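You operate a simulated robot arm through the tools that you are given. There is no shell and no other tool. Be economical: measure what you need, move in short steps, check, and stop when the job is done.

You run a simulated robot arm. Do the job below in one go: nothing can be reset, and whatever is moved stays where it is left.

Task
Hang every tape roll on the hook of its own colour.
Fine: the red and blue rolls swap hooks; the yellow one waits on the shelf.
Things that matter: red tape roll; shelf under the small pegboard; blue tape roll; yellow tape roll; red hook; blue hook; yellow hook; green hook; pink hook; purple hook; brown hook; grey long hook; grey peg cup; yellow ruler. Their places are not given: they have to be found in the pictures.

It is judged by the outcome, as a careful person would: the job done as asked, and still so three seconds after it is handed in. It fails if anything else is knocked over, pushed out of place, dropped, spilled or broken.

Robot
A 6-joint arm with a two-finger parallel gripper, fixed in place. Base frame: the origin is at the foot of the arm, x ahead of it, y to its left, z up. Readings come in mm, rad, newtons and seconds.
With the tool pointing down near the work surface it reaches from about 320 to 700 mm from the base axis. Its first joint turns from -2.897 to 2.897 rad. Payload 4.1 kg.
The TCP is the grasp point between the finger pads, 23 mm short of the fingertips. In the tool frame z runs along the fingers and y along their closing line. The gripper opens to 94 mm. The fingers are 38 mm wide and 10 mm thick; the gripper's body (54 by 96 mm) begins 39 mm behind the TCP.
Orientation is that of the tool frame in the base frame, as a unit quaternion [x, y, z, w]. With the fingers straight down and closing along the base's y, the tool's x points along the base's -x, its y along +y and its z along -z.

Tools
- The arm moves only by the tool apply_moves. Its argument "rows" is a list that holds one entry, the list of rows, each a list of 7 numbers: the shift along the tool's x, y, z in units of 100 mm (1.0 is 100 mm), then the turn, a rotation vector about the tool's x, y, z in units of 60 degrees (1.0 is 60 degrees), then the opening, from 0 (shut) to 1 (fully open). In form: [[[dx, dy, dz, ax, ay, az, fingers], ...]]. A call has 1 to 12 rows; each row is the pose to reach, as a shift and turn from the pose commanded when the call began, along the tool's axes at that moment. A call with a number of a shift or a turn outside -1 to 1 is refused whole. Each row takes 0.2 s and may step no farther than 50 mm and 0.15 rad from the row before; otherwise, or with a gripper value out of range, the whole call is refused. Where a pose cannot be reached the arm comes as near as it can. A force on the tool above 40 N (or 10 N above the force at the start of the call, whichever is more), or a blocked arm, ends the call early, and 0.2 s more pass. Each finger travels about 45 mm/s and halts on what it meets, pressing with about 27 N; the grip force reading is that of the motor and also rises with nothing between the fingers. The clock runs only during rows and for 0.2 s after the last one: add rows that repeat a pose to give the fingers time. The reply holds the time, the measured pose of the TCP, the force on the tool along the base axes, the opening and the grip force, in the units named above and with some noise.
- Cameras (640 x 400 px; columns grow to the right, rows downward): "scene" is fixed at [51.4, 501.5, 1630.3]; the picture's right is [0.02, -1.00, 0.00], its down [-0.61, -0.01, -0.79] and it looks along [0.79, 0.01, -0.61] (base axes); focal length 288 px, centre (320, 200). "wrist" rides on the gripper at [-39, 0, -44] in the tool frame; the picture's right is [0.00, -1.00, 0.00], its down [0.97, 0.00, -0.24] and it looks along [0.24, 0.00, 0.97] (tool axes); focal length 218 px, centre (320, 200).
- camera(camera): a new picture of that camera. The clock stands still meanwhile.
- lift_body(by): slides the trunk up (or, below 0, down) by that many mm; the arm rides with it, the base frame stays. It gives what a move gives, with no picture.
- probe_pixels(camera, pixels): for up to 12 pixels [column, row] of the newest picture of that camera ("zoom" is the newest enlarged one), the place [x, y, z] in the base frame of the surface seen there, good to about 2 mm. The clock stands still meanwhile.
- zoom(camera, box): a new picture of the part [left, top, right, bottom] of that camera's present view, enlarged. The clock stands still meanwhile.
- close_job(): hands the job in; it is judged then, once.

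Work in short steps. Measure before you move; look again where a grasp or a placing could have gone wrong, and mend it. You have 80 turns and 34 pictures in all, those below and enlarged ones among them. Open the gripper and draw the arm clear of the work before you hand the job in, unless the task says otherwise; then end with one line.

The tools are called after ">>>" by a JSON object that holds its "api" and its "payload". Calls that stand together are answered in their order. apply_moves: Moves the arm, as the interface text tells. Its arguments: {"type":"object","properties":{"rows":{"type":"array","items":{"type":"array","items":{"type":"array","items":{"type":"number"}}}}},"required":["rows"]} The other tools are called the same way: lift_body (by) slides the trunk up or down; camera (camera) takes a picture; probe_pixels (camera, pixels) gives the place of the surface under pixels of a picture; zoom (camera, box) takes an enlarged picture of a part of a camera's view; close_job () hands the job in.

At the start:

```text
time: 0.0
position: [275.6, 237.8, 1298.9]
ee_rot: [0.0, 1.0, 0.0, -0.001]
ft_force: [-0.2, -0.3, -0.1]
width: 93.8
grasp_force: 0.0
trunk travel left (down, up): [-525.0, 65.0]
```

scene: 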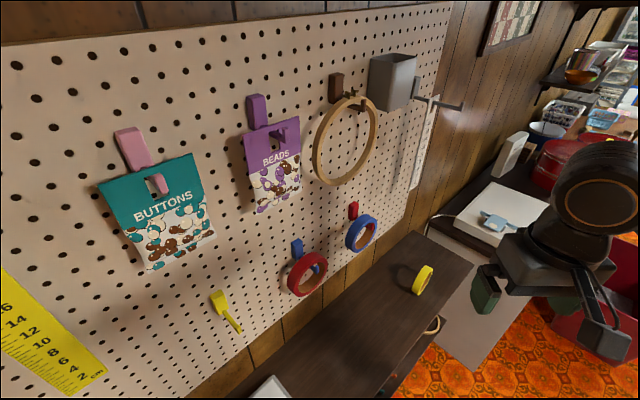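
wrist: 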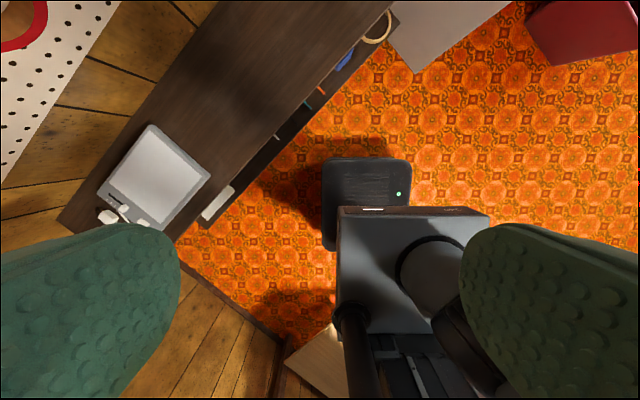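

The scene shows the red roll on the blue hook (~307,273), the blue roll on the red hook (~361,233), the yellow roll on the shelf (~422,280) and the yellow hook (~222,305). I zoom in to measure them.

>>> {"api": "zoom", "payload": {"camera": "scene", "box": [190, 180, 450, 343]}}

```text
2.45 times, centred on (320, 262) of scene
```

zoom: 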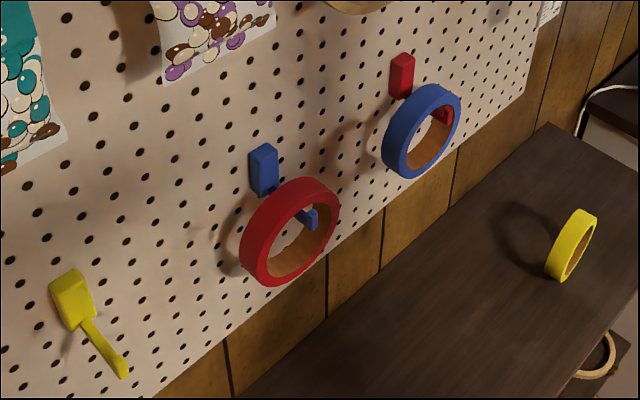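

Measuring hooks, rolls and board in this zoom.

>>> {"api": "probe_pixels", "payload": {"camera": "zoom", "pixels": [[72, 276], [75, 315], [86, 322], [105, 350], [124, 358], [123, 373], [256, 156], [262, 190], [312, 212], [312, 226], [400, 62], [400, 90]]}}

>>> {"api": "probe_pixels", "payload": {"camera": "zoom", "pixels": [[446, 110], [446, 118], [320, 183], [335, 195], [247, 240], [268, 283], [322, 240], [455, 95], [435, 88], [390, 145], [410, 176], [455, 125]]}}

>>> {"api": "probe_pixels", "payload": {"camera": "zoom", "pixels": [[580, 212], [594, 218], [550, 270], [562, 279], [588, 240], [566, 240], [500, 300], [610, 200], [545, 130], [150, 280], [200, 200], [350, 130]]}}

```text
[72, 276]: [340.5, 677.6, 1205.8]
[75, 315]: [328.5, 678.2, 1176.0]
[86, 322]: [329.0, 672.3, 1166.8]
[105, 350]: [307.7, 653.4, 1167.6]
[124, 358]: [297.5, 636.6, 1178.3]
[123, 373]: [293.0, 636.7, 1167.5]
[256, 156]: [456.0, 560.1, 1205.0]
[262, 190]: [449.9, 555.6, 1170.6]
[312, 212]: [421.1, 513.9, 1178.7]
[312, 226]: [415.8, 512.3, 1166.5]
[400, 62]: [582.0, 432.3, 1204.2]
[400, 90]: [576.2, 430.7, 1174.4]
```

```text
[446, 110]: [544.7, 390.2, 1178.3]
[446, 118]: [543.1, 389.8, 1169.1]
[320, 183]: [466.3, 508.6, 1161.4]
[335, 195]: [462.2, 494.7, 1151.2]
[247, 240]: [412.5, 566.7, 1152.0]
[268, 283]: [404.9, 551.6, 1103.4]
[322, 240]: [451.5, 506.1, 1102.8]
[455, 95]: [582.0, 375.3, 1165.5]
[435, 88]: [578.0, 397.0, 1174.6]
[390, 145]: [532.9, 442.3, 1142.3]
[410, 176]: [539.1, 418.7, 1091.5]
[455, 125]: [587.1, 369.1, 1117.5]
```

```text
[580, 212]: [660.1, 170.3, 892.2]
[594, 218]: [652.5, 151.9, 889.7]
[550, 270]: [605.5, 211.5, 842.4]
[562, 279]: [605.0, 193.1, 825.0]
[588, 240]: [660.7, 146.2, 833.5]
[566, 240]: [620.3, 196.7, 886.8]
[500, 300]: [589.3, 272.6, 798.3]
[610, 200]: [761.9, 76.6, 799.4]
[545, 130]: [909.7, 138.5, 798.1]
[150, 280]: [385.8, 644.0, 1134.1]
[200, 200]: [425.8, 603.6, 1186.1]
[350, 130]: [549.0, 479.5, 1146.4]
```

Board plane lies at 45° (distance ≈728 mm along (0.707,0.707)). I'll measure the arm body, shelf edge and surroundings for clearance.

>>> {"api": "probe_pixels", "payload": {"camera": "scene", "pixels": [[600, 190], [520, 250], [570, 240], [485, 290], [600, 330], [500, 222], [470, 268], [420, 330], [380, 390], [270, 390], [437, 325], [630, 160]]}}

>>> {"api": "probe_pixels", "payload": {"camera": "wrist", "pixels": [[160, 180], [120, 215], [220, 200], [300, 110], [390, 10], [205, 222], [365, 190], [430, 290], [350, 340], [340, 150], [60, 220], [385, 30]]}}

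```text
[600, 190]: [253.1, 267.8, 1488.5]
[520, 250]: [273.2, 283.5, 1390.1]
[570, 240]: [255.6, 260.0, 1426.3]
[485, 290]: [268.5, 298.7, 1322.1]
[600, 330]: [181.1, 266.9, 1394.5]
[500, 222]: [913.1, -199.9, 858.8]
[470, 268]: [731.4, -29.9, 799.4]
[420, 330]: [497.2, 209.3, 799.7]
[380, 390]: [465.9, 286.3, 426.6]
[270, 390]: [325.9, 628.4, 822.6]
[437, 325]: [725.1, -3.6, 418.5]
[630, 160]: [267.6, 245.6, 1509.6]
```

```text
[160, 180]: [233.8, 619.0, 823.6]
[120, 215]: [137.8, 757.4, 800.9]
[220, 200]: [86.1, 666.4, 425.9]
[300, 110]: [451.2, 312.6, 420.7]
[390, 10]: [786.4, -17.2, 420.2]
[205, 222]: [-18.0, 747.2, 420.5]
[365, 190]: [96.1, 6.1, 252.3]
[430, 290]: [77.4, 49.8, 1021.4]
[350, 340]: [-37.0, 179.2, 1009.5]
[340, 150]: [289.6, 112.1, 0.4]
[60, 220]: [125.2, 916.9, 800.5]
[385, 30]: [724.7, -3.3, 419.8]
```

Shelf front edge is at v≈497 (v = distance toward the board), the yellow roll at v≈575. First I yaw the tool 45° to face the board.

>>> {"api": "apply_moves", "payload": {"rows": [[[0, 0, 0, 0, 0, -0.125, 1], [0, 0, 0, 0, 0, -0.25, 1], [0, 0, 0, 0, 0, -0.375, 1], [0, 0, 0, 0, 0, -0.5, 1], [0, 0, 0, 0, 0, -0.625, 1], [0, 0, 0, 0, 0, -0.75, 1]]]}}

```text
time: 1.4
position: [273.9, 238.7, 1298.4]
ee_rot: [-0.385, 0.923, 0.001, 0.0]
ft_force: [-0.4, 0.2, -0.2]
width: 93.9
grasp_force: 0.0
trunk travel left (down, up): [-525.0, 65.0]
```

Yaw is right (tool x = −d). Now pitch up 45° while moving 90 mm toward the board.

>>> {"api": "apply_moves", "payload": {"rows": [[[-0.15, 0, 0, 0, -0.125, 0, 1], [-0.3, 0, 0, 0, -0.25, 0, 1], [-0.45, 0, 0, 0, -0.375, 0, 1], [-0.6, 0, 0, 0, -0.5, 0, 1], [-0.75, 0, 0, 0, -0.625, 0, 1], [-0.9, 0, 0, 0, -0.75, 0, 1]]]}}

```text
time: 2.8
position: [338.8, 300.0, 1299.7]
ee_rot: [-0.353, 0.854, 0.146, 0.354]
ft_force: [0.7, -0.4, -0.2]
width: 94.1
grasp_force: 0.0
trunk travel left (down, up): [-525.0, 65.0]
```

Second half of the pitch, another 60 mm forward.

>>> {"api": "apply_moves", "payload": {"rows": [[[-0.07, 0, 0.07, 0, -0.125, 0, 1], [-0.14, 0, 0.14, 0, -0.25, 0, 1], [-0.21, 0, 0.21, 0, -0.375, 0, 1], [-0.28, 0, 0.28, 0, -0.5, 0, 1], [-0.35, 0, 0.35, 0, -0.625, 0, 1], [-0.42, 0, 0.42, 0, -0.75, 0, 1]]]}}

```text
time: 4.2
position: [382.6, 321.7, 1290.8]
ee_rot: [-0.264, 0.733, 0.19, 0.597]
ft_force: [-0.2, 0.3, 0.3]
width: 94.3
grasp_force: 0.0
out of reach, approached as far as the arm can: row 4, 5, 6
trunk travel left (down, up): [-525.0, 65.0]
```

The wrist ran short of reach at this near radius; further out should be easier. I lower the trunk 150 mm, keeping clear of the board (tips at v≈520).

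>>> {"api": "lift_body", "payload": {"by": -150}}

>>> {"api": "apply_moves", "payload": {"rows": [[[0, 0, 0, 0, 0, 0, 1]]]}}

```text
time: 6.0
position: [383.4, 322.6, 1139.6]
ee_rot: [-0.265, 0.733, 0.191, 0.596]
ft_force: [-0.1, 0.1, 1.0]
width: 94.0
grasp_force: 0.1
trunk travel left (down, up): [-375.0, 215.0]
```

```text
time: 6.3
position: [382.1, 322.9, 1140.9]
ee_rot: [-0.265, 0.734, 0.191, 0.596]
ft_force: [-0.2, 0.8, 0.0]
width: 94.2
grasp_force: 0.1
trunk travel left (down, up): [-375.0, 215.0]
```

Commanded pose follows the real one. I now finish the pitch while moving 60 mm forward and 60 mm up.

>>> {"api": "apply_moves", "payload": {"rows": [[[-0.24, 0.02, 0.15, 0, 0, 0, 1], [-0.48, 0.03, 0.3, -0.04, -0.07, 0.007, 1], [-0.71, 0.05, 0.447, -0.08, -0.14, 0.014, 1], [-0.71, 0.05, 0.447, -0.118, -0.21, 0.021, 1]]]}}

```text
time: 7.3
position: [409.2, 380.5, 1197.2]
ee_rot: [-0.266, 0.656, 0.265, 0.655]
ft_force: [0.4, -0.1, -0.8]
width: 94.0
grasp_force: 0.1
out of reach, approached as far as the arm can: row 4
trunk travel left (down, up): [-375.0, 215.0]
```

Tool is horizontal now, at v≈558. I lower the trunk 110 mm to the rolls' height and look through the wrist camera.

>>> {"api": "lift_body", "payload": {"by": -110}}

>>> {"api": "camera", "payload": {"camera": "wrist"}}

```text
time: 8.8
position: [410.5, 379.8, 1085.9]
ee_rot: [-0.267, 0.656, 0.266, 0.654]
ft_force: [0.7, -0.1, -0.2]
width: 94.3
grasp_force: 0.0
trunk travel left (down, up): [-265.0, 325.0]
```

```text
30 pictures are left
```

wrist: 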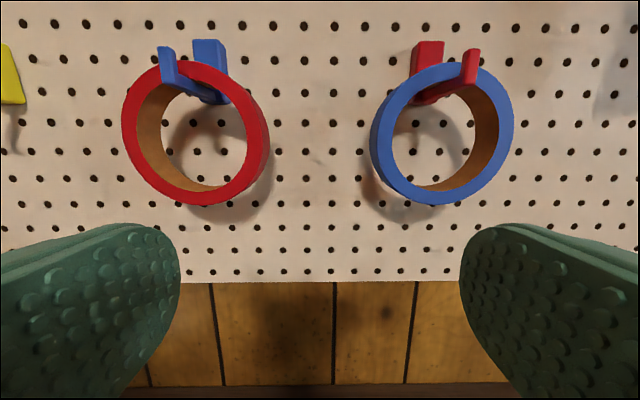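

Clear view of both rolls; probing rims and hook tips.

>>> {"api": "probe_pixels", "payload": {"camera": "wrist", "pixels": [[128, 125], [186, 66], [196, 199], [196, 189], [195, 204], [252, 140], [240, 140], [166, 50], [166, 78], [196, 94], [210, 45], [155, 130]]}}

>>> {"api": "probe_pixels", "payload": {"camera": "wrist", "pixels": [[510, 130], [384, 140], [450, 67], [438, 200], [438, 193], [440, 188], [472, 52], [472, 80], [450, 88], [430, 50], [490, 130], [320, 150]]}}

```text
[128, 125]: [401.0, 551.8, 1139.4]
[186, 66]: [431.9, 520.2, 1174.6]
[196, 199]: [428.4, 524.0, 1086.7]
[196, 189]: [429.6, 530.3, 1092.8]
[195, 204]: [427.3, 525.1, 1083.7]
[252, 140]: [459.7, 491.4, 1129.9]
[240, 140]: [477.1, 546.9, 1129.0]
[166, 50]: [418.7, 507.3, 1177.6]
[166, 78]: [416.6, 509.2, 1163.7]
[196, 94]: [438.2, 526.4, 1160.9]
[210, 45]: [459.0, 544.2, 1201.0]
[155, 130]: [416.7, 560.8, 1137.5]
```

```text
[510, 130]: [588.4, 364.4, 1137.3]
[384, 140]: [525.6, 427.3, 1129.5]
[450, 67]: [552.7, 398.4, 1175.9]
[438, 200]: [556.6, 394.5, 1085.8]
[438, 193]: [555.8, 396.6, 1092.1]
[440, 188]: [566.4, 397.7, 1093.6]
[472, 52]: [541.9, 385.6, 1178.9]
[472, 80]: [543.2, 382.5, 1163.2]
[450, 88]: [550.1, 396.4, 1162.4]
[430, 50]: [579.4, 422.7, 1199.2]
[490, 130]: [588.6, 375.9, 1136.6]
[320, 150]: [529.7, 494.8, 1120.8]
```

Roll faces are at v≈673.5, z 1083–1178 (R≈48, inner≈38), hooks at u≈−66 and ≈111. I'll pinch the red roll's bottom rim from the front with fingers closing vertically: first move to u≈−66 and roll the tool 60° of 90°.

>>> {"api": "apply_moves", "payload": {"rows": [[[0, 0.11, 0.04, 0, 0, 0.125, 0.6], [0, 0.22, 0.08, 0, 0, 0.25, 0.6], [-0.02, 0.33, 0.12, 0, 0, 0.375, 0.6], [-0.036, 0.44, 0.16, 0, 0, 0.5, 0.6], [-0.036, 0.55, 0.2, 0, 0, 0.625, 0.6], [-0.036, 0.66, 0.24, 0, 0, 0.75, 0.6], [-0.036, 0.77, 0.28, 0, 0, 0.875, 0.6], [-0.036, 0.88, 0.32, 0, 0, 1.0, 0.6]]]}}

```text
time: 10.6
position: [364.5, 474.6, 1121.3]
ee_rot: [0.1, 0.709, 0.549, 0.432]
ft_force: [0.2, -0.4, 0.0]
width: 56.3
grasp_force: 0.0
out of reach, approached as far as the arm can: row 5, 6, 7, 8
trunk travel left (down, up): [-265.0, 325.0]
```

Only height fell short (z 1121), so the arm wants to be higher relative to the trunk. I lower the trunk 100 mm, then raise back and finish the roll.

>>> {"api": "lift_body", "payload": {"by": -100}}

```text
time: 11.9
position: [364.6, 474.3, 1022.9]
ee_rot: [0.098, 0.708, 0.549, 0.433]
ft_force: [-0.4, 0.2, 0.4]
width: 56.4
grasp_force: 0.0
trunk travel left (down, up): [-165.0, 425.0]
```

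Finish the roll and raise to z≈1089 at u≈−66, v≈600.

>>> {"api": "apply_moves", "payload": {"rows": [[[-0.09, 0.104, 0.01, -0.005, 0.003, 0.1, 0.6], [-0.175, 0.208, 0.02, -0.01, 0.005, 0.2, 0.6], [-0.26, 0.312, 0.03, -0.015, 0.008, 0.3, 0.6], [-0.35, 0.416, 0.045, -0.02, 0.01, 0.4, 0.6], [-0.435, 0.52, 0.056, -0.025, 0.013, 0.506, 0.6]]]}}

```text
time: 13.1
position: [377.6, 471.4, 1090.2]
ee_rot: [0.272, 0.654, 0.652, 0.269]
ft_force: [-0.3, -0.1, 1.0]
width: 56.3
grasp_force: 0.0
trunk travel left (down, up): [-165.0, 425.0]
```

Aligned at u=−66.3, z=1090. Advance 86 mm so the upper finger enters the hole and the lower goes beneath the rim.

>>> {"api": "apply_moves", "payload": {"rows": [[[0, 0, 0.2, 0, 0, 0, 0.55], [0, 0, 0.4, 0, 0, 0, 0.55], [0, 0, 0.55, 0, 0, 0, 0.55], [0, 0, 0.7, 0, 0, 0, 0.55], [0, 0, 0.8, 0, 0, 0, 0.55], [0, 0, 0.86, 0, 0, 0, 0.55]]]}}

>>> {"api": "camera", "payload": {"camera": "wrist"}}

>>> {"api": "zoom", "payload": {"camera": "scene", "box": [190, 180, 450, 343]}}

```text
time: 14.5
position: [440.8, 532.5, 1089.2]
ee_rot: [0.272, 0.654, 0.652, 0.27]
ft_force: [-0.6, -0.1, -0.2]
width: 51.6
grasp_force: 0.0
trunk travel left (down, up): [-165.0, 425.0]
```

```text
29 pictures are left
```

wrist: 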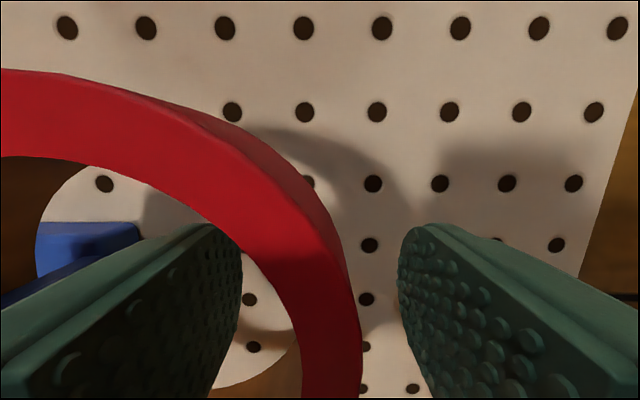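

```text
2.45 times, centred on (320, 262) of scene
```

zoom: 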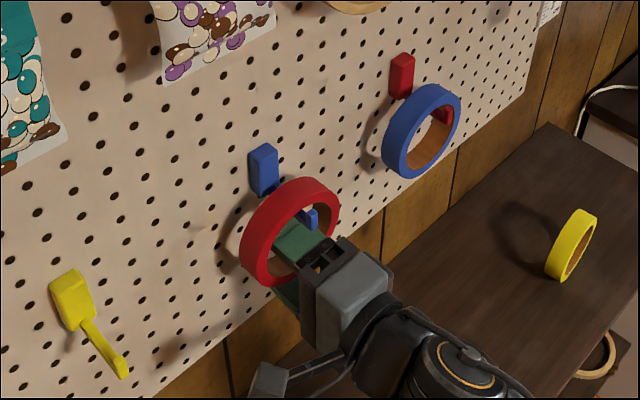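

The upper finger is inside the hole and the lower is beneath the rim. Close the gripper.

>>> {"api": "apply_moves", "payload": {"rows": [[[0, 0, 0, 0, 0, 0, 0.3], [0, 0, 0, 0, 0, 0, 0.05], [0, 0, 0, 0, 0, 0, 0], [0, 0, 0, 0, 0, 0, 0], [0, 0, 0, 0, 0, 0, 0]]]}}

```text
time: 15.7
position: [439.5, 532.6, 1088.3]
ee_rot: [0.271, 0.654, 0.653, 0.271]
ft_force: [0.6, 0.2, -0.6]
width: 13.3
grasp_force: 26.6
trunk travel left (down, up): [-165.0, 425.0]
```

Grip at 13.3 mm, firm. Lift 23 mm then pull back 30 mm gently.

>>> {"api": "apply_moves", "payload": {"rows": [[[0, 0.08, 0, 0, 0, 0, 0], [0, 0.16, 0, 0, 0, 0, 0], [0, 0.23, 0, 0, 0, 0, 0], [0, 0.23, -0.1, 0, 0, 0, 0], [0, 0.23, -0.2, 0, 0, 0, 0], [0, 0.23, -0.35, 0, 0, 0, 0], [0, 0.23, -0.55, 0, 0, 0, 0], [0, 0.23, -0.75, 0, 0, 0, 0], [0, 0.23, -0.85, 0, 0, 0, 0]]]}}

>>> {"api": "zoom", "payload": {"camera": "scene", "box": [190, 180, 450, 343]}}

```text
time: 17.7
position: [378.1, 473.8, 1111.5]
ee_rot: [0.271, 0.654, 0.653, 0.271]
ft_force: [0.4, -0.5, -1.0]
width: 13.3
grasp_force: 26.9
trunk travel left (down, up): [-165.0, 425.0]
```

```text
2.45 times, centred on (320, 262) of scene
```

zoom: 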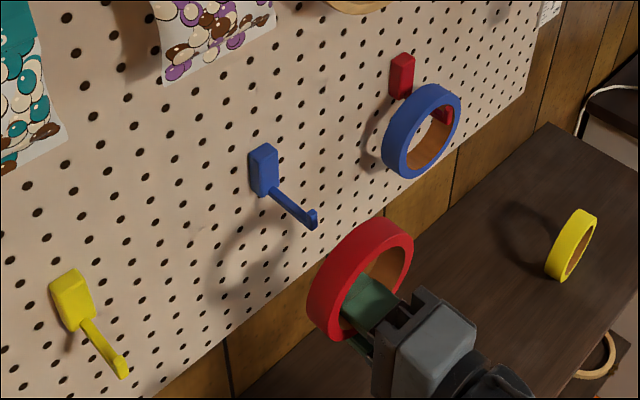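

Red roll is free. Measure both bare hooks precisely here.

>>> {"api": "probe_pixels", "payload": {"camera": "zoom", "pixels": [[290, 203], [280, 197], [311, 212], [316, 218], [312, 226], [100, 340], [95, 332], [112, 357], [121, 357], [127, 368], [62, 285], [85, 278]]}}

```text
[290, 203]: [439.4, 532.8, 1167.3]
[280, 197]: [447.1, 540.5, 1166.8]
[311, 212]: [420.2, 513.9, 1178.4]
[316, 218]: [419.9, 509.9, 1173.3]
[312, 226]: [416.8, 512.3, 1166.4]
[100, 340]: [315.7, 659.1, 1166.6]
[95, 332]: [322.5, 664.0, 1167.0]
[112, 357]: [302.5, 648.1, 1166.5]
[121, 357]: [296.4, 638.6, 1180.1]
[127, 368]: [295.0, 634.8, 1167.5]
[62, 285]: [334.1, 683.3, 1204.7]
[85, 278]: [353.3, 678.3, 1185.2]
```

Hook positions: blue u≈−66, yellow u≈−243, red u≈+111. Carry the red roll 177 mm left, to in front of the yellow hook.

>>> {"api": "apply_moves", "payload": {"rows": [[[0.2, 0, 0, 0, 0, 0, 0], [0.4, 0, 0, 0, 0, 0, 0], [0.6, 0, 0, 0, 0, 0, 0], [0.8, 0, 0, 0, 0, 0, 0], [1.0, 0, 0, 0, 0, 0, 0]]]}}

>>> {"api": "apply_moves", "payload": {"rows": [[[0.2, 0, 0, 0, 0, 0, 0], [0.4, 0, 0, 0, 0, 0, 0], [0.6, 0, 0, 0, 0, 0, 0], [0.77, 0, 0, 0, 0, 0, 0], [0.77, 0, 0, 0, 0, 0, 0]]]}}

>>> {"api": "zoom", "payload": {"camera": "scene", "box": [110, 180, 370, 343]}}

```text
time: 18.9
position: [307.2, 543.2, 1112.1]
ee_rot: [0.273, 0.653, 0.653, 0.271]
ft_force: [-0.6, -0.1, -0.9]
width: 13.2
grasp_force: 27.3
trunk travel left (down, up): [-165.0, 425.0]
```

```text
time: 20.1
position: [252.6, 600.1, 1110.8]
ee_rot: [0.271, 0.654, 0.652, 0.271]
ft_force: [0.5, 0.8, -0.8]
width: 13.3
grasp_force: 27.0
trunk travel left (down, up): [-165.0, 425.0]
```

```text
2.45 times, centred on (240, 262) of scene
```

zoom: 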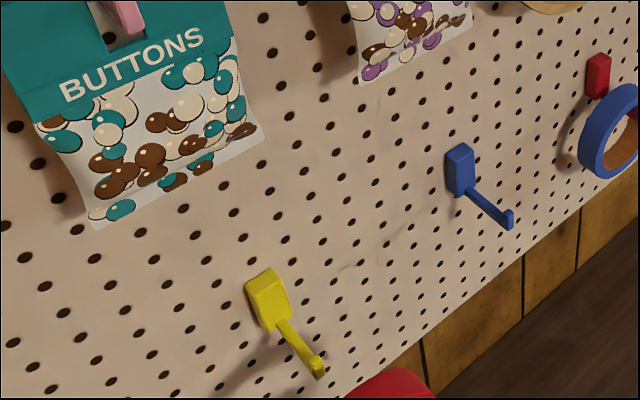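

I check the BUTTONS pack's lower edge against the roll's path before inserting.

>>> {"api": "probe_pixels", "payload": {"camera": "zoom", "pixels": [[96, 226], [170, 185], [255, 135], [400, 385], [370, 390]]}}

>>> {"api": "camera", "payload": {"camera": "scene"}}

```text
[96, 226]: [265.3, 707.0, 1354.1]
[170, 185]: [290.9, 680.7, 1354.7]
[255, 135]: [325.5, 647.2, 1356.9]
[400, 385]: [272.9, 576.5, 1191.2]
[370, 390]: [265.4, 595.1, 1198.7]
```

```text
25 pictures are left
```

scene: 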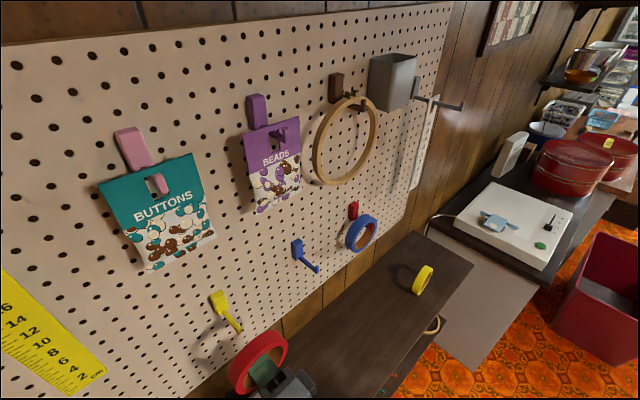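

Path is clear. The roll's inner top (≈1189) clears the hook tip (≈1180); insert 83 mm.

>>> {"api": "apply_moves", "payload": {"rows": [[[-0.02, 0.02, 0.1, 0, 0, 0, 0], [-0.02, 0.02, 0.25, 0, 0, 0, 0], [-0.02, 0.02, 0.4, 0, 0, 0, 0], [-0.02, 0.02, 0.5, 0, 0, 0, 0], [-0.02, 0.02, 0.6, 0, 0, 0, 0], [-0.02, 0.02, 0.7, 0, 0, 0, 0], [-0.02, 0.02, 0.77, 0, 0, 0, 0], [-0.02, 0.02, 0.83, 0, 0, 0, 0]]]}}

>>> {"api": "zoom", "payload": {"camera": "scene", "box": [110, 220, 370, 383]}}

```text
time: 21.9
position: [309.0, 648.4, 1105.8]
ee_rot: [0.271, 0.653, 0.653, 0.271]
ft_force: [0.3, -0.8, -0.8]
width: 13.2
grasp_force: 27.0
out of reach, approached as far as the arm can: row 6, 7, 8
trunk travel left (down, up): [-165.0, 425.0]
```

```text
2.45 times, centred on (240, 302) of scene
```

zoom: 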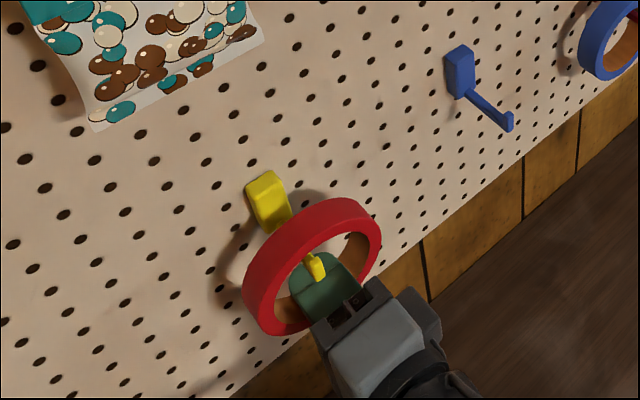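

Reach fell short here (v=677, z=1106; too extended upward). I back off 45 mm, raise the trunk 80 mm and lower the arm accordingly for better reach.

>>> {"api": "apply_moves", "payload": {"rows": [[[0, 0.02, -0.1, 0, 0, 0, 0], [0, 0.04, -0.2, 0, 0, 0, 0], [0, 0.05, -0.35, 0, 0, 0, 0], [0, 0.05, -0.5, 0, 0, 0, 0], [0, 0.05, -0.65, 0, 0, 0, 0]]]}}

>>> {"api": "lift_body", "payload": {"by": 80}}

>>> {"api": "apply_moves", "payload": {"rows": [[[0, -0.2, 0, 0, 0, 0, 0], [0, -0.4, 0, 0, 0, 0, 0], [0, -0.6, 0, 0, 0, 0, 0], [0, -0.78, 0, 0, 0, 0, 0], [0, -0.78, 0, 0, 0, 0, 0]]]}}

```text
time: 23.1
position: [262.9, 601.4, 1109.6]
ee_rot: [0.272, 0.653, 0.653, 0.27]
ft_force: [0.1, 0.0, -1.3]
width: 13.2
grasp_force: 26.7
trunk travel left (down, up): [-165.0, 425.0]
```

```text
time: 24.3
position: [262.4, 602.6, 1189.1]
ee_rot: [0.272, 0.654, 0.652, 0.271]
ft_force: [-0.6, 0.9, 0.1]
width: 13.2
grasp_force: 26.7
trunk travel left (down, up): [-245.0, 345.0]
```

```text
time: 25.5
position: [266.1, 614.5, 1143.8]
ee_rot: [0.271, 0.656, 0.651, 0.271]
ft_force: [0.1, -0.6, -0.7]
width: 13.5
grasp_force: 26.6
out of reach, approached as far as the arm can: row 3, 4, 5
trunk travel left (down, up): [-245.0, 345.0]
```

The lower limit bites here, so the workable window is between. I set the trunk 50 mm down (middle), then raise to z≈1113 and go in.

>>> {"api": "lift_body", "payload": {"by": -50}}

>>> {"api": "apply_moves", "payload": {"rows": [[[-0.01, 0.1, 0, 0, 0, 0, 0], [-0.03, 0.2, 0, 0, 0, 0, 0], [-0.03, 0.2, 0.1, 0, 0, 0, 0], [-0.03, 0.2, 0.1, 0, 0, 0, 0]]]}}

```text
time: 26.4
position: [266.9, 615.1, 1093.9]
ee_rot: [0.272, 0.655, 0.651, 0.271]
ft_force: [-0.1, -0.6, -0.2]
width: 13.2
grasp_force: 26.7
trunk travel left (down, up): [-195.0, 395.0]
```

```text
time: 27.4
position: [276.0, 619.1, 1112.9]
ee_rot: [0.271, 0.655, 0.651, 0.272]
ft_force: [-0.1, 0.6, -1.5]
width: 13.1
grasp_force: 27.5
trunk travel left (down, up): [-195.0, 395.0]
```

At u=−242.6, v=633, z=1113. Insert another 54 mm.

>>> {"api": "apply_moves", "payload": {"rows": [[[0, 0, 0.1, 0, 0, 0, 0], [0, 0, 0.2, 0, 0, 0, 0], [0, 0, 0.3, 0, 0, 0, 0], [0, 0, 0.38, 0, 0, 0, 0], [0, 0, 0.46, 0, 0, 0, 0], [0, 0, 0.54, 0, 0, 0, 0]]]}}

```text
time: 28.8
position: [315.2, 656.3, 1113.2]
ee_rot: [0.272, 0.656, 0.65, 0.271]
ft_force: [0.9, 0.2, -0.2]
width: 13.3
grasp_force: 27.1
trunk travel left (down, up): [-195.0, 395.0]
```

In place. Lower 24 mm to rest on the hook arm.

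>>> {"api": "apply_moves", "payload": {"rows": [[[0, -0.08, 0, 0, 0, 0, 0], [0, -0.16, 0, 0, 0, 0, 0], [0, -0.2, 0, 0, 0, 0, 0], [0, -0.225, 0, 0, 0, 0, 0], [0, -0.24, 0, 0, 0, 0, 0]]]}}

>>> {"api": "zoom", "payload": {"camera": "scene", "box": [110, 220, 370, 383]}}

```text
time: 30.0
position: [313.9, 657.3, 1088.9]
ee_rot: [0.271, 0.656, 0.651, 0.271]
ft_force: [-0.1, -0.9, 0.3]
width: 13.1
grasp_force: 27.1
trunk travel left (down, up): [-195.0, 395.0]
```

```text
2.45 times, centred on (240, 302) of scene
```

zoom: 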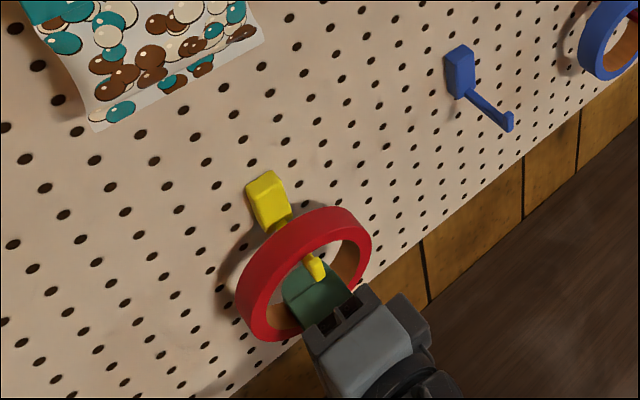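

Over the hook with the tip in front of the roll. Release and withdraw.

>>> {"api": "apply_moves", "payload": {"rows": [[[0, 0, 0, 0, 0, 0, 0.15], [0, 0, 0, 0, 0, 0, 0.25], [0, 0, 0, 0, 0, 0, 0.4], [0, 0, 0, 0, 0, 0, 0.5], [0, 0, 0, 0, 0, 0, 0.5], [0, 0, -0.15, 0, 0, 0, 0.5], [0, 0, -0.3, 0, 0, 0, 0.5], [0, 0, -0.45, 0, 0, 0, 0.5], [0, 0, -0.6, 0, 0, 0, 0.5]]]}}

>>> {"api": "zoom", "payload": {"camera": "scene", "box": [110, 180, 430, 380]}}

```text
time: 32.0
position: [271.3, 615.3, 1091.2]
ee_rot: [0.271, 0.657, 0.65, 0.27]
ft_force: [0.2, 1.1, -0.1]
width: 47.0
grasp_force: 0.1
trunk travel left (down, up): [-195.0, 395.0]
```

```text
2.00 times, centred on (270, 280) of scene
```

zoom: 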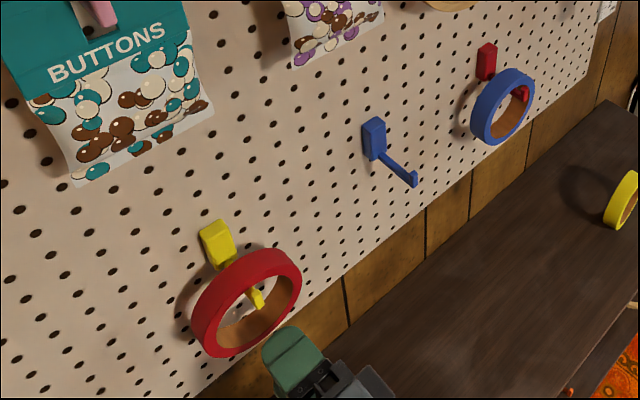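

Red hangs on the yellow hook. Next go to the blue roll (u≈111), with trunk 35 mm lower and the arm staying at v≈615.

>>> {"api": "lift_body", "payload": {"by": -35}}

>>> {"api": "apply_moves", "payload": {"rows": [[[-0.2, 0.12, -0.05, 0, 0, 0, 0.5], [-0.4, 0.24, -0.1, 0, 0, 0, 0.5], [-0.6, 0.34, -0.15, 0, 0, 0, 0.5], [-0.8, 0.34, -0.15, 0, 0, 0, 0.5], [-1.0, 0.34, -0.15, 0, 0, 0, 0.5]]]}}

>>> {"api": "apply_moves", "payload": {"rows": [[[-0.25, 0, 0, 0, 0, 0, 0.5], [-0.5, 0, 0, 0, 0, 0, 0.5], [-0.75, 0, 0, 0, 0, 0, 0.5], [-1.0, 0, 0, 0, 0, 0, 0.5]]]}}

>>> {"api": "apply_moves", "payload": {"rows": [[[-0.25, 0, 0, 0, 0, 0, 0.5], [-0.5, 0, 0, 0, 0, 0, 0.5], [-0.75, 0, 0, 0, 0, 0, 0.5], [-1.0, 0, 0, 0, 0, 0, 0.5]]]}}

```text
time: 32.8
position: [271.8, 614.4, 1054.8]
ee_rot: [0.271, 0.656, 0.65, 0.27]
ft_force: [0.7, 0.1, -0.4]
width: 47.0
grasp_force: 0.0
trunk travel left (down, up): [-160.0, 430.0]
```

```text
time: 34.0
position: [332.7, 533.7, 1088.1]
ee_rot: [0.272, 0.656, 0.65, 0.271]
ft_force: [0.4, -0.6, -1.0]
width: 47.1
grasp_force: 0.0
trunk travel left (down, up): [-160.0, 430.0]
```

```text
time: 35.0
position: [402.9, 463.2, 1088.9]
ee_rot: [0.272, 0.656, 0.65, 0.27]
ft_force: [0.4, -0.6, 0.1]
width: 46.9
grasp_force: 0.1
trunk travel left (down, up): [-160.0, 430.0]
```

```text
time: 36.0
position: [473.2, 387.9, 1088.7]
ee_rot: [0.253, 0.665, 0.639, 0.292]
ft_force: [-0.3, 0.8, 0.8]
width: 46.9
grasp_force: 0.1
trunk travel left (down, up): [-160.0, 430.0]
```

Orientation drifted ~4° in roll (likely lag); check with a zero step.

>>> {"api": "apply_moves", "payload": {"rows": [[[0, 0, 0, 0, 0, 0, 0.5], [0, 0, 0, 0, 0, 0, 0.5]]]}}

```text
time: 36.6
position: [473.2, 390.5, 1089.7]
ee_rot: [0.272, 0.657, 0.649, 0.271]
ft_force: [0.0, -0.5, -0.9]
width: 47.1
grasp_force: 0.0
trunk travel left (down, up): [-160.0, 430.0]
```

It was only lag. Continue 53 mm more to u≈111 in smaller steps.

>>> {"api": "apply_moves", "payload": {"rows": [[[-0.12, 0, 0, 0, 0, 0, 0.5], [-0.24, 0, 0, 0, 0, 0, 0.5], [-0.36, 0, 0, 0, 0, 0, 0.5], [-0.46, 0, 0, 0, 0, 0, 0.5], [-0.53, 0, 0, 0, 0, 0, 0.5], [-0.53, 0, 0, 0, 0, 0, 0.5], [-0.53, 0, 0, 0, 0, 0, 0.5]]]}}

>>> {"api": "camera", "payload": {"camera": "wrist"}}

```text
time: 38.2
position: [509.3, 353.5, 1089.2]
ee_rot: [0.271, 0.656, 0.65, 0.271]
ft_force: [0.2, -0.3, -0.1]
width: 46.7
grasp_force: 0.0
trunk travel left (down, up): [-160.0, 430.0]
```

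```text
21 pictures are left
```

wrist: 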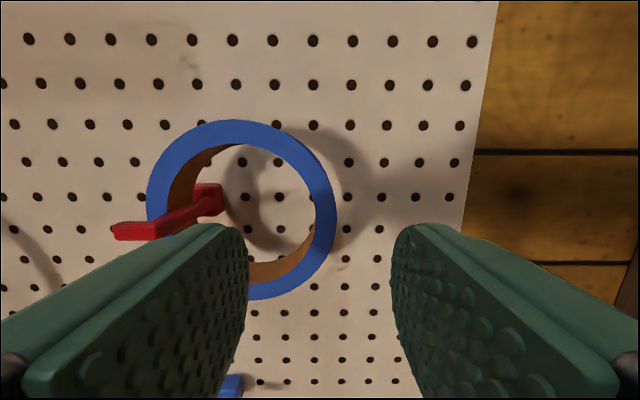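

Probing the blue roll's rim for exact alignment.

>>> {"api": "probe_pixels", "payload": {"camera": "wrist", "pixels": [[232, 127], [265, 293], [326, 190], [326, 215], [318, 205], [153, 195], [130, 231], [180, 220], [205, 190]]}}

```text
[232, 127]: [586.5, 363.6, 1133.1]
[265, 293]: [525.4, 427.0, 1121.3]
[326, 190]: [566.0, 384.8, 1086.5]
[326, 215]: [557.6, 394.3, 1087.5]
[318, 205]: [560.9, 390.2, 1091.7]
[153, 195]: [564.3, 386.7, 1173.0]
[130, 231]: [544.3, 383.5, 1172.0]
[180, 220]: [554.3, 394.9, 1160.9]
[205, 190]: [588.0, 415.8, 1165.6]
```

Roll centre u≈113. Shift 2.5 mm and advance 76 mm.

>>> {"api": "apply_moves", "payload": {"rows": [[[-0.025, 0, 0.15, 0, 0, 0, 0.55], [-0.025, 0, 0.3, 0, 0, 0, 0.55], [-0.025, 0, 0.45, 0, 0, 0, 0.55], [-0.025, 0, 0.6, 0, 0, 0, 0.55], [-0.025, 0, 0.7, 0, 0, 0, 0.55], [-0.025, 0, 0.76, 0, 0, 0, 0.55], [-0.025, 0, 0.76, 0, 0, 0, 0.55]]]}}

>>> {"api": "camera", "payload": {"camera": "wrist"}}

```text
time: 39.8
position: [565.1, 404.6, 1090.1]
ee_rot: [0.272, 0.656, 0.65, 0.271]
ft_force: [1.5, -1.0, -0.4]
width: 51.7
grasp_force: 0.1
trunk travel left (down, up): [-160.0, 430.0]
```

```text
20 pictures are left
```

wrist: 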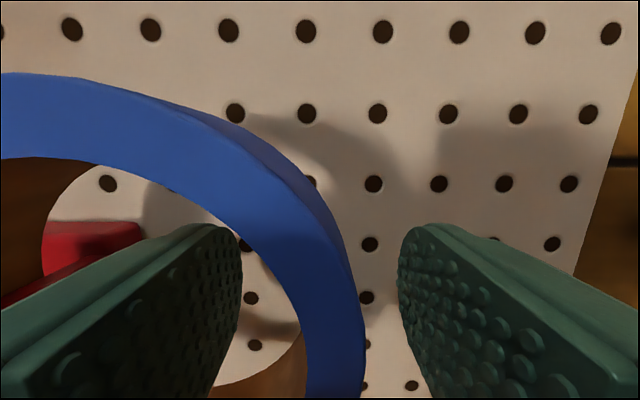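

Same geometry as the red grasp. Close.

>>> {"api": "apply_moves", "payload": {"rows": [[[0, 0, 0, 0, 0, 0, 0.3], [0, 0, 0, 0, 0, 0, 0.05], [0, 0, 0, 0, 0, 0, 0], [0, 0, 0, 0, 0, 0, 0], [0, 0, 0, 0, 0, 0, 0]]]}}

```text
time: 41.0
position: [565.0, 405.8, 1089.5]
ee_rot: [0.27, 0.656, 0.65, 0.272]
ft_force: [0.4, -0.2, -0.1]
width: 13.4
grasp_force: 26.8
trunk travel left (down, up): [-160.0, 430.0]
```

Firm at 13.4 mm. Lift 24 mm and pull back 80 mm.

>>> {"api": "apply_moves", "payload": {"rows": [[[0, 0.08, 0, 0, 0, 0, 0], [0, 0.16, 0, 0, 0, 0, 0], [0, 0.24, 0, 0, 0, 0, 0], [0, 0.24, 0, 0, 0, 0, 0], [0, 0.24, -0.1, 0, 0, 0, 0], [0, 0.24, -0.2, 0, 0, 0, 0], [0, 0.24, -0.35, 0, 0, 0, 0], [0, 0.24, -0.5, 0, 0, 0, 0], [0, 0.24, -0.65, 0, 0, 0, 0], [0, 0.24, -0.8, 0, 0, 0, 0], [0, 0.24, -0.8, 0, 0, 0, 0]]]}}

```text
time: 43.4
position: [511.2, 349.8, 1115.8]
ee_rot: [0.272, 0.656, 0.65, 0.27]
ft_force: [0.1, -0.3, -1.3]
width: 13.1
grasp_force: 26.9
trunk travel left (down, up): [-160.0, 430.0]
```

Blue is off. Carry it 177 mm left to the blue hook.

>>> {"api": "apply_moves", "payload": {"rows": [[[0.15, 0, 0, 0, 0, 0, 0], [0.3, 0, 0, 0, 0, 0, 0], [0.45, 0, 0, 0, 0, 0, 0], [0.6, 0, 0, 0, 0, 0, 0], [0.75, 0, 0, 0, 0, 0, 0], [0.9, 0, 0, 0, 0, 0, 0], [0.9, 0, 0, 0, 0, 0, 0]]]}}

>>> {"api": "apply_moves", "payload": {"rows": [[[0.15, 0, 0, 0, 0, 0, 0], [0.3, 0, 0, 0, 0, 0, 0], [0.45, 0, 0, 0, 0, 0, 0], [0.6, 0, 0, 0, 0, 0, 0], [0.75, 0, 0, 0, 0, 0, 0], [0.87, 0, 0, 0, 0, 0, 0], [0.87, 0, 0, 0, 0, 0, 0]]]}}

>>> {"api": "zoom", "payload": {"camera": "scene", "box": [190, 180, 450, 343]}}

```text
time: 45.0
position: [447.4, 414.5, 1114.5]
ee_rot: [0.271, 0.656, 0.649, 0.272]
ft_force: [0.6, 0.2, -0.4]
width: 13.4
grasp_force: 27.0
trunk travel left (down, up): [-160.0, 430.0]
```

```text
time: 46.6
position: [385.3, 476.0, 1114.7]
ee_rot: [0.271, 0.657, 0.65, 0.27]
ft_force: [0.1, 0.7, -0.1]
width: 13.5
grasp_force: 26.8
trunk travel left (down, up): [-160.0, 430.0]
```

```text
2.45 times, centred on (320, 262) of scene
```

zoom: 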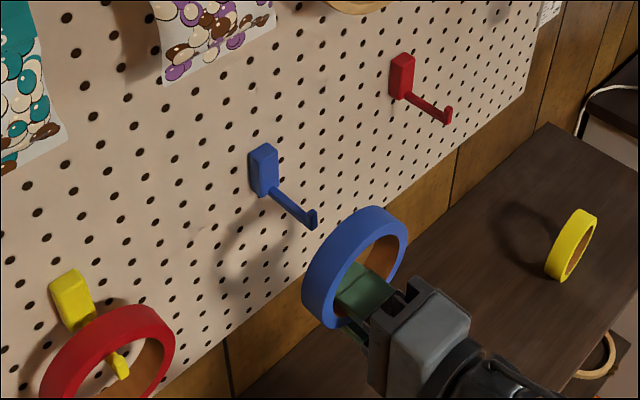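

Blue roll is at u≈−64 in front of the blue hook, z 1114.7. Insert 77 mm (and probe the bare red hook).

>>> {"api": "apply_moves", "payload": {"rows": [[[0.015, 0, 0.12, 0, 0, 0, 0], [0.015, 0, 0.24, 0, 0, 0, 0], [0.015, 0, 0.35, 0, 0, 0, 0], [0.015, 0, 0.45, 0, 0, 0, 0], [0.015, 0, 0.55, 0, 0, 0, 0], [0.015, 0, 0.63, 0, 0, 0, 0], [0.015, 0, 0.71, 0, 0, 0, 0], [0.015, 0, 0.77, 0, 0, 0, 0], [0.015, 0, 0.77, 0, 0, 0, 0]]]}}

>>> {"api": "probe_pixels", "payload": {"camera": "zoom", "pixels": [[425, 101], [418, 97], [436, 108], [448, 112], [447, 120]]}}

>>> {"api": "zoom", "payload": {"camera": "scene", "box": [190, 180, 450, 343]}}

```text
time: 48.6
position: [436.9, 529.7, 1113.6]
ee_rot: [0.271, 0.656, 0.65, 0.271]
ft_force: [-0.4, -0.1, -0.9]
width: 13.5
grasp_force: 27.3
trunk travel left (down, up): [-160.0, 430.0]
```

```text
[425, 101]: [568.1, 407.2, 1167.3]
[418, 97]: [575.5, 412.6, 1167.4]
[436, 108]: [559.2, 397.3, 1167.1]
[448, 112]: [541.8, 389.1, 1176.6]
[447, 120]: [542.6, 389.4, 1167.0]
```

```text
2.45 times, centred on (320, 262) of scene
```

zoom: 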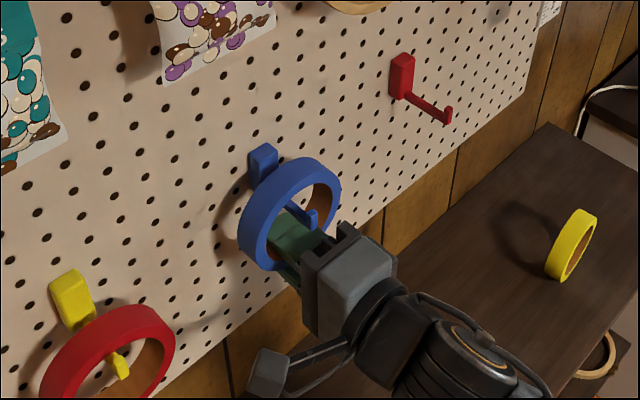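

Blue roll surrounds the blue hook. Move in 2 mm more, lower, release, and withdraw.

>>> {"api": "apply_moves", "payload": {"rows": [[[0, -0.06, 0.02, 0, 0, 0, 0], [0, -0.12, 0.02, 0, 0, 0, 0], [0, -0.18, 0.02, 0, 0, 0, 0], [0, -0.22, 0.02, 0, 0, 0, 0], [0, -0.24, 0.02, 0, 0, 0, 0], [0, -0.24, 0.02, 0, 0, 0, 0]]]}}

>>> {"api": "apply_moves", "payload": {"rows": [[[0, 0, 0, 0, 0, 0, 0.15], [0, 0, 0, 0, 0, 0, 0.25], [0, 0, 0, 0, 0, 0, 0.4], [0, 0, 0, 0, 0, 0, 0.5], [0, 0, 0, 0, 0, 0, 0.5], [0, 0, -0.15, 0, 0, 0, 0.5], [0, 0, -0.3, 0, 0, 0, 0.5], [0, 0, -0.45, 0, 0, 0, 0.5], [0, 0, -0.6, 0, 0, 0, 0.5], [0, 0, -0.72, 0, 0, 0, 0.5], [0, 0, -0.72, 0, 0, 0, 0.5]]]}}

>>> {"api": "zoom", "payload": {"camera": "scene", "box": [190, 180, 450, 343]}}

```text
time: 50.0
position: [440.8, 531.2, 1088.7]
ee_rot: [0.272, 0.656, 0.65, 0.27]
ft_force: [-0.7, -0.8, 1.2]
width: 13.5
grasp_force: 26.5
trunk travel left (down, up): [-160.0, 430.0]
```

```text
time: 52.4
position: [391.8, 480.8, 1090.0]
ee_rot: [0.271, 0.657, 0.649, 0.271]
ft_force: [-0.5, -0.2, 0.4]
width: 47.0
grasp_force: 0.0
trunk travel left (down, up): [-160.0, 430.0]
```

```text
2.45 times, centred on (320, 262) of scene
```

zoom: 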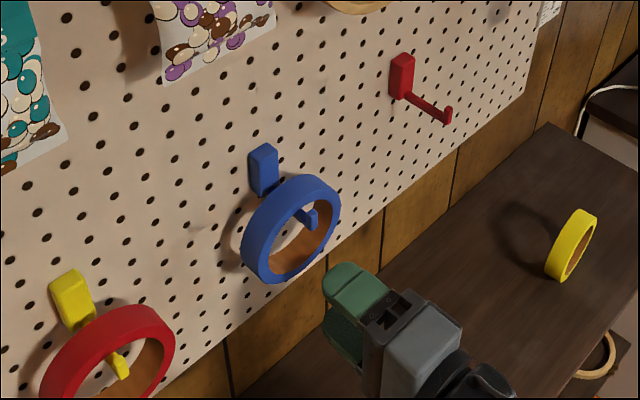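

Blue is on the blue hook. Return to the red roll: 180 mm left, then shift 30 mm of height from arm to trunk for reach.

>>> {"api": "apply_moves", "payload": {"rows": [[[0.2, 0, 0, 0, 0, 0, 0.5], [0.4, 0, 0, 0, 0, 0, 0.5], [0.6, 0, 0, 0, 0, 0, 0.5], [0.8, 0, 0, 0, 0, 0, 0.5], [0.95, 0, 0, 0, 0, 0, 0.5]]]}}

>>> {"api": "apply_moves", "payload": {"rows": [[[0.2, -0.08, 0, 0, 0, 0, 0.5], [0.4, -0.16, 0, 0, 0, 0, 0.5], [0.6, -0.24, 0, 0, 0, 0, 0.5], [0.8, -0.3, 0, 0, 0, 0, 0.5], [0.85, -0.3, 0, 0, 0, 0, 0.5], [0.85, -0.3, 0, 0, 0, 0, 0.5]]]}}

>>> {"api": "lift_body", "payload": {"by": 30}}

>>> {"api": "camera", "payload": {"camera": "wrist"}}

```text
time: 53.6
position: [321.5, 549.2, 1089.8]
ee_rot: [0.271, 0.656, 0.65, 0.272]
ft_force: [1.0, -0.2, -0.2]
width: 46.8
grasp_force: 0.0
trunk travel left (down, up): [-160.0, 430.0]
```

```text
time: 55.0
position: [261.3, 609.1, 1060.6]
ee_rot: [0.271, 0.657, 0.65, 0.271]
ft_force: [-0.5, -0.8, 0.1]
width: 47.0
grasp_force: 0.1
trunk travel left (down, up): [-160.0, 430.0]
```

```text
time: 55.7
position: [261.4, 609.5, 1089.7]
ee_rot: [0.271, 0.656, 0.649, 0.271]
ft_force: [0.3, 0.2, 0.6]
width: 47.0
grasp_force: 0.0
trunk travel left (down, up): [-190.0, 400.0]
```

```text
16 pictures are left
```

wrist: 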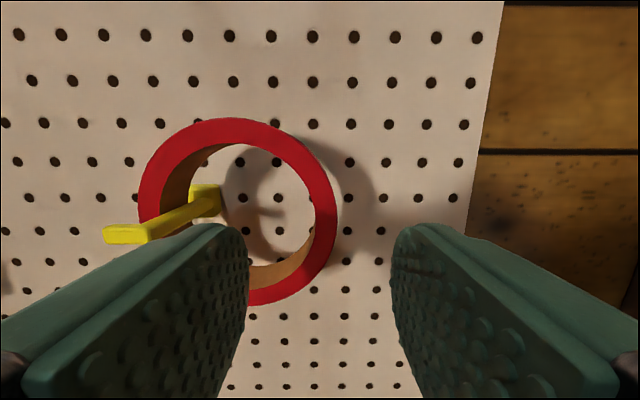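

Same picture as for blue. Shift 2.5 mm right and advance 71 mm, then close.

>>> {"api": "apply_moves", "payload": {"rows": [[[-0.025, 0, 0.15, 0, 0, 0, 0.55], [-0.025, 0, 0.3, 0, 0, 0, 0.55], [-0.025, 0, 0.45, 0, 0, 0, 0.55], [-0.025, 0, 0.57, 0, 0, 0, 0.55], [-0.025, 0, 0.66, 0, 0, 0, 0.55], [-0.025, 0, 0.71, 0, 0, 0, 0.55], [-0.025, 0, 0.71, 0, 0, 0, 0.55]]]}}

>>> {"api": "apply_moves", "payload": {"rows": [[[0, 0, 0, 0, 0, 0, 0.3], [0, 0, 0, 0, 0, 0, 0.05], [0, 0, 0, 0, 0, 0, 0], [0, 0, 0, 0, 0, 0, 0], [0, 0, 0, 0, 0, 0, 0]]]}}

```text
time: 57.3
position: [314.8, 658.8, 1088.8]
ee_rot: [0.271, 0.657, 0.65, 0.271]
ft_force: [0.1, 0.1, 0.0]
width: 51.8
grasp_force: 0.0
trunk travel left (down, up): [-190.0, 400.0]
```

```text
time: 58.5
position: [314.2, 659.2, 1089.4]
ee_rot: [0.271, 0.656, 0.65, 0.272]
ft_force: [-0.1, 0.9, -0.2]
width: 13.2
grasp_force: 26.5
trunk travel left (down, up): [-190.0, 400.0]
```

Gripped (13.2 mm) at u≈−243.7. Lift 24 mm and withdraw 75 mm.

>>> {"api": "apply_moves", "payload": {"rows": [[[0, 0.08, 0, 0, 0, 0, 0], [0, 0.16, 0, 0, 0, 0, 0], [0, 0.24, 0, 0, 0, 0, 0], [0, 0.24, 0, 0, 0, 0, 0], [0, 0.24, -0.1, 0, 0, 0, 0], [0, 0.24, -0.2, 0, 0, 0, 0], [0, 0.24, -0.35, 0, 0, 0, 0], [0, 0.24, -0.5, 0, 0, 0, 0], [0, 0.24, -0.65, 0, 0, 0, 0], [0, 0.24, -0.75, 0, 0, 0, 0], [0, 0.24, -0.75, 0, 0, 0, 0]]]}}

```text
time: 60.9
position: [260.2, 605.2, 1114.5]
ee_rot: [0.271, 0.657, 0.649, 0.271]
ft_force: [0.3, -0.3, -0.1]
width: 13.2
grasp_force: 26.9
trunk travel left (down, up): [-190.0, 400.0]
```

Carry red right ~356 mm to the red hook (roll back at v≈625, clear of the blue hook tip at 656); trunk 30 mm down with the arm compensating.

>>> {"api": "lift_body", "payload": {"by": -30}}

>>> {"api": "apply_moves", "payload": {"rows": [[[-0.15, 0.1, 0, 0, 0, 0, 0], [-0.3, 0.2, 0, 0, 0, 0, 0], [-0.45, 0.3, 0, 0, 0, 0, 0], [-0.6, 0.3, 0, 0, 0, 0, 0], [-0.8, 0.3, 0, 0, 0, 0, 0], [-1.0, 0.3, 0, 0, 0, 0, 0]]]}}

>>> {"api": "apply_moves", "payload": {"rows": [[[-0.2, 0, 0, 0, 0, 0, 0], [-0.4, 0, 0, 0, 0, 0, 0], [-0.6, 0, 0, 0, 0, 0, 0], [-0.8, 0, 0, 0, 0, 0, 0], [-1.0, 0, 0, 0, 0, 0, 0]]]}}

>>> {"api": "apply_moves", "payload": {"rows": [[[-0.15, 0, 0, 0, 0, 0, 0], [-0.3, 0, 0, 0, 0, 0, 0], [-0.45, 0, 0, 0, 0, 0, 0], [-0.6, 0, 0, 0, 0, 0, 0], [-0.75, 0, 0, 0, 0, 0, 0], [-0.9, 0, 0, 0, 0, 0, 0], [-0.9, 0, 0, 0, 0, 0, 0]]]}}

>>> {"api": "apply_moves", "payload": {"rows": [[[-0.15, 0, 0, 0, 0, 0, 0], [-0.3, 0, 0, 0, 0, 0, 0], [-0.45, 0, 0, 0, 0, 0, 0], [-0.57, 0, 0, 0, 0, 0, 0], [-0.67, 0, 0, 0, 0, 0, 0], [-0.67, 0, 0, 0, 0, 0, 0], [-0.67, 0, 0, 0, 0, 0, 0]]]}}

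```text
time: 61.7
position: [260.8, 604.6, 1083.5]
ee_rot: [0.272, 0.656, 0.65, 0.271]
ft_force: [0.0, -0.1, -0.2]
width: 13.2
grasp_force: 27.1
trunk travel left (down, up): [-160.0, 430.0]
```

```text
time: 63.1
position: [332.9, 534.3, 1115.9]
ee_rot: [0.271, 0.656, 0.65, 0.271]
ft_force: [-1.6, 0.3, -0.5]
width: 13.2
grasp_force: 27.2
trunk travel left (down, up): [-160.0, 430.0]
```

```text
time: 64.3
position: [400.6, 463.5, 1115.5]
ee_rot: [0.271, 0.656, 0.65, 0.27]
ft_force: [0.3, -0.4, -0.2]
width: 13.2
grasp_force: 26.8
trunk travel left (down, up): [-160.0, 430.0]
```

```text
time: 65.9
position: [466.8, 398.1, 1116.6]
ee_rot: [0.272, 0.657, 0.65, 0.27]
ft_force: [-1.1, -0.2, -0.6]
width: 13.6
grasp_force: 27.0
trunk travel left (down, up): [-160.0, 430.0]
```

```text
time: 67.5
position: [514.1, 353.7, 1115.4]
ee_rot: [0.27, 0.656, 0.65, 0.271]
ft_force: [0.0, -0.1, -0.7]
width: 13.6
grasp_force: 27.0
trunk travel left (down, up): [-160.0, 430.0]
```

At u=113.4, v=613.6, z=1115. Insert 73 mm and look.

>>> {"api": "apply_moves", "payload": {"rows": [[[0, 0, 0.12, 0, 0, 0, 0], [0, 0, 0.24, 0, 0, 0, 0], [0, 0, 0.35, 0, 0, 0, 0], [0, 0, 0.45, 0, 0, 0, 0], [0, 0, 0.55, 0, 0, 0, 0], [0, 0, 0.63, 0, 0, 0, 0], [0, 0, 0.7, 0, 0, 0, 0], [0, 0, 0.73, 0, 0, 0, 0], [0, 0, 0.73, 0, 0, 0, 0]]]}}

>>> {"api": "zoom", "payload": {"camera": "scene", "box": [190, 180, 450, 343]}}

```text
time: 69.5
position: [566.7, 403.2, 1114.7]
ee_rot: [0.272, 0.656, 0.65, 0.271]
ft_force: [-1.1, 0.0, -0.7]
width: 13.3
grasp_force: 26.4
trunk travel left (down, up): [-160.0, 430.0]
```

```text
2.45 times, centred on (320, 262) of scene
```

zoom: 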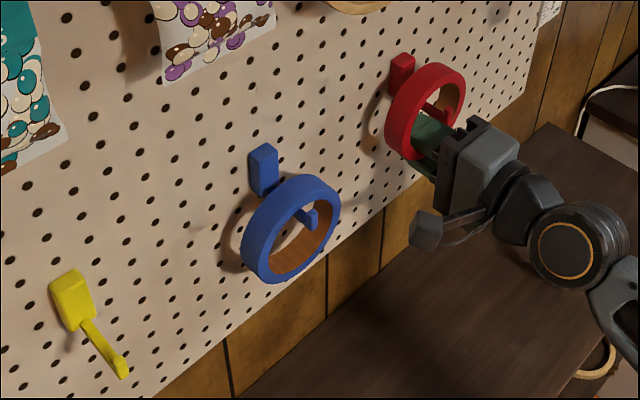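

Red roll surrounds the red hook. Lower 25 mm, release and withdraw.

>>> {"api": "apply_moves", "payload": {"rows": [[[0, -0.06, 0, 0, 0, 0, 0], [0, -0.12, 0, 0, 0, 0, 0], [0, -0.18, 0, 0, 0, 0, 0], [0, -0.22, 0, 0, 0, 0, 0], [0, -0.25, 0, 0, 0, 0, 0], [0, -0.25, 0, 0, 0, 0, 0]]]}}

>>> {"api": "apply_moves", "payload": {"rows": [[[0, 0, 0, 0, 0, 0, 0.15], [0, 0, 0, 0, 0, 0, 0.25], [0, 0, 0, 0, 0, 0, 0.4], [0, 0, 0, 0, 0, 0, 0.5], [0, 0, 0, 0, 0, 0, 0.5], [0, 0, -0.15, 0, 0, 0, 0.5], [0, 0, -0.3, 0, 0, 0, 0.5], [0, 0, -0.45, 0, 0, 0, 0.5], [0, 0, -0.6, 0, 0, 0, 0.5], [0, 0, -0.75, 0, 0, 0, 0.5], [0, 0, -0.75, 0, 0, 0, 0.5]]]}}

>>> {"api": "zoom", "payload": {"camera": "scene", "box": [250, 180, 510, 343]}}

```text
time: 70.9
position: [564.1, 404.3, 1088.2]
ee_rot: [0.271, 0.657, 0.65, 0.271]
ft_force: [0.3, 0.1, -1.0]
width: 13.5
grasp_force: 27.1
trunk travel left (down, up): [-160.0, 430.0]
```

```text
time: 73.3
position: [510.0, 350.7, 1091.0]
ee_rot: [0.271, 0.657, 0.649, 0.271]
ft_force: [0.4, -0.2, 0.0]
width: 46.9
grasp_force: 0.1
trunk travel left (down, up): [-160.0, 430.0]
```

```text
2.45 times, centred on (380, 262) of scene
```

zoom: 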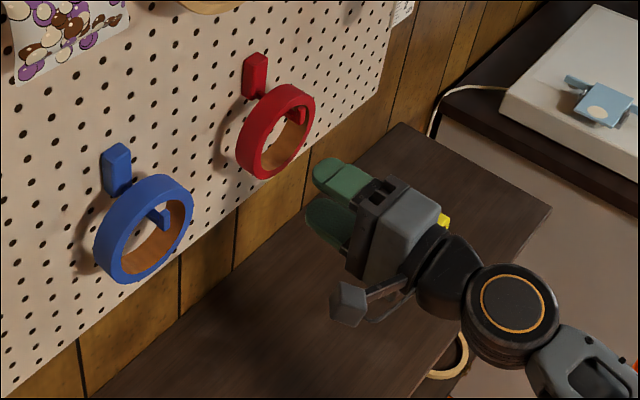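

Both swapped correctly. Before the yellow one, I probe the protruding bracket near the gripper and the visible roll.

>>> {"api": "probe_pixels", "payload": {"camera": "zoom", "pixels": [[348, 305], [335, 300], [355, 320], [390, 288], [400, 210], [385, 240], [435, 255], [510, 300], [445, 222]]}}

```text
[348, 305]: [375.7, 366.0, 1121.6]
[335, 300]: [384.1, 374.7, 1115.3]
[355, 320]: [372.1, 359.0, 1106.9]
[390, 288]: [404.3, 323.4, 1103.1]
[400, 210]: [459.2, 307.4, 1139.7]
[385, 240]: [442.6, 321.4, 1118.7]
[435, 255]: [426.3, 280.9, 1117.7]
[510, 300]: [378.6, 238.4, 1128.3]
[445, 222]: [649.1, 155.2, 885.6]
```

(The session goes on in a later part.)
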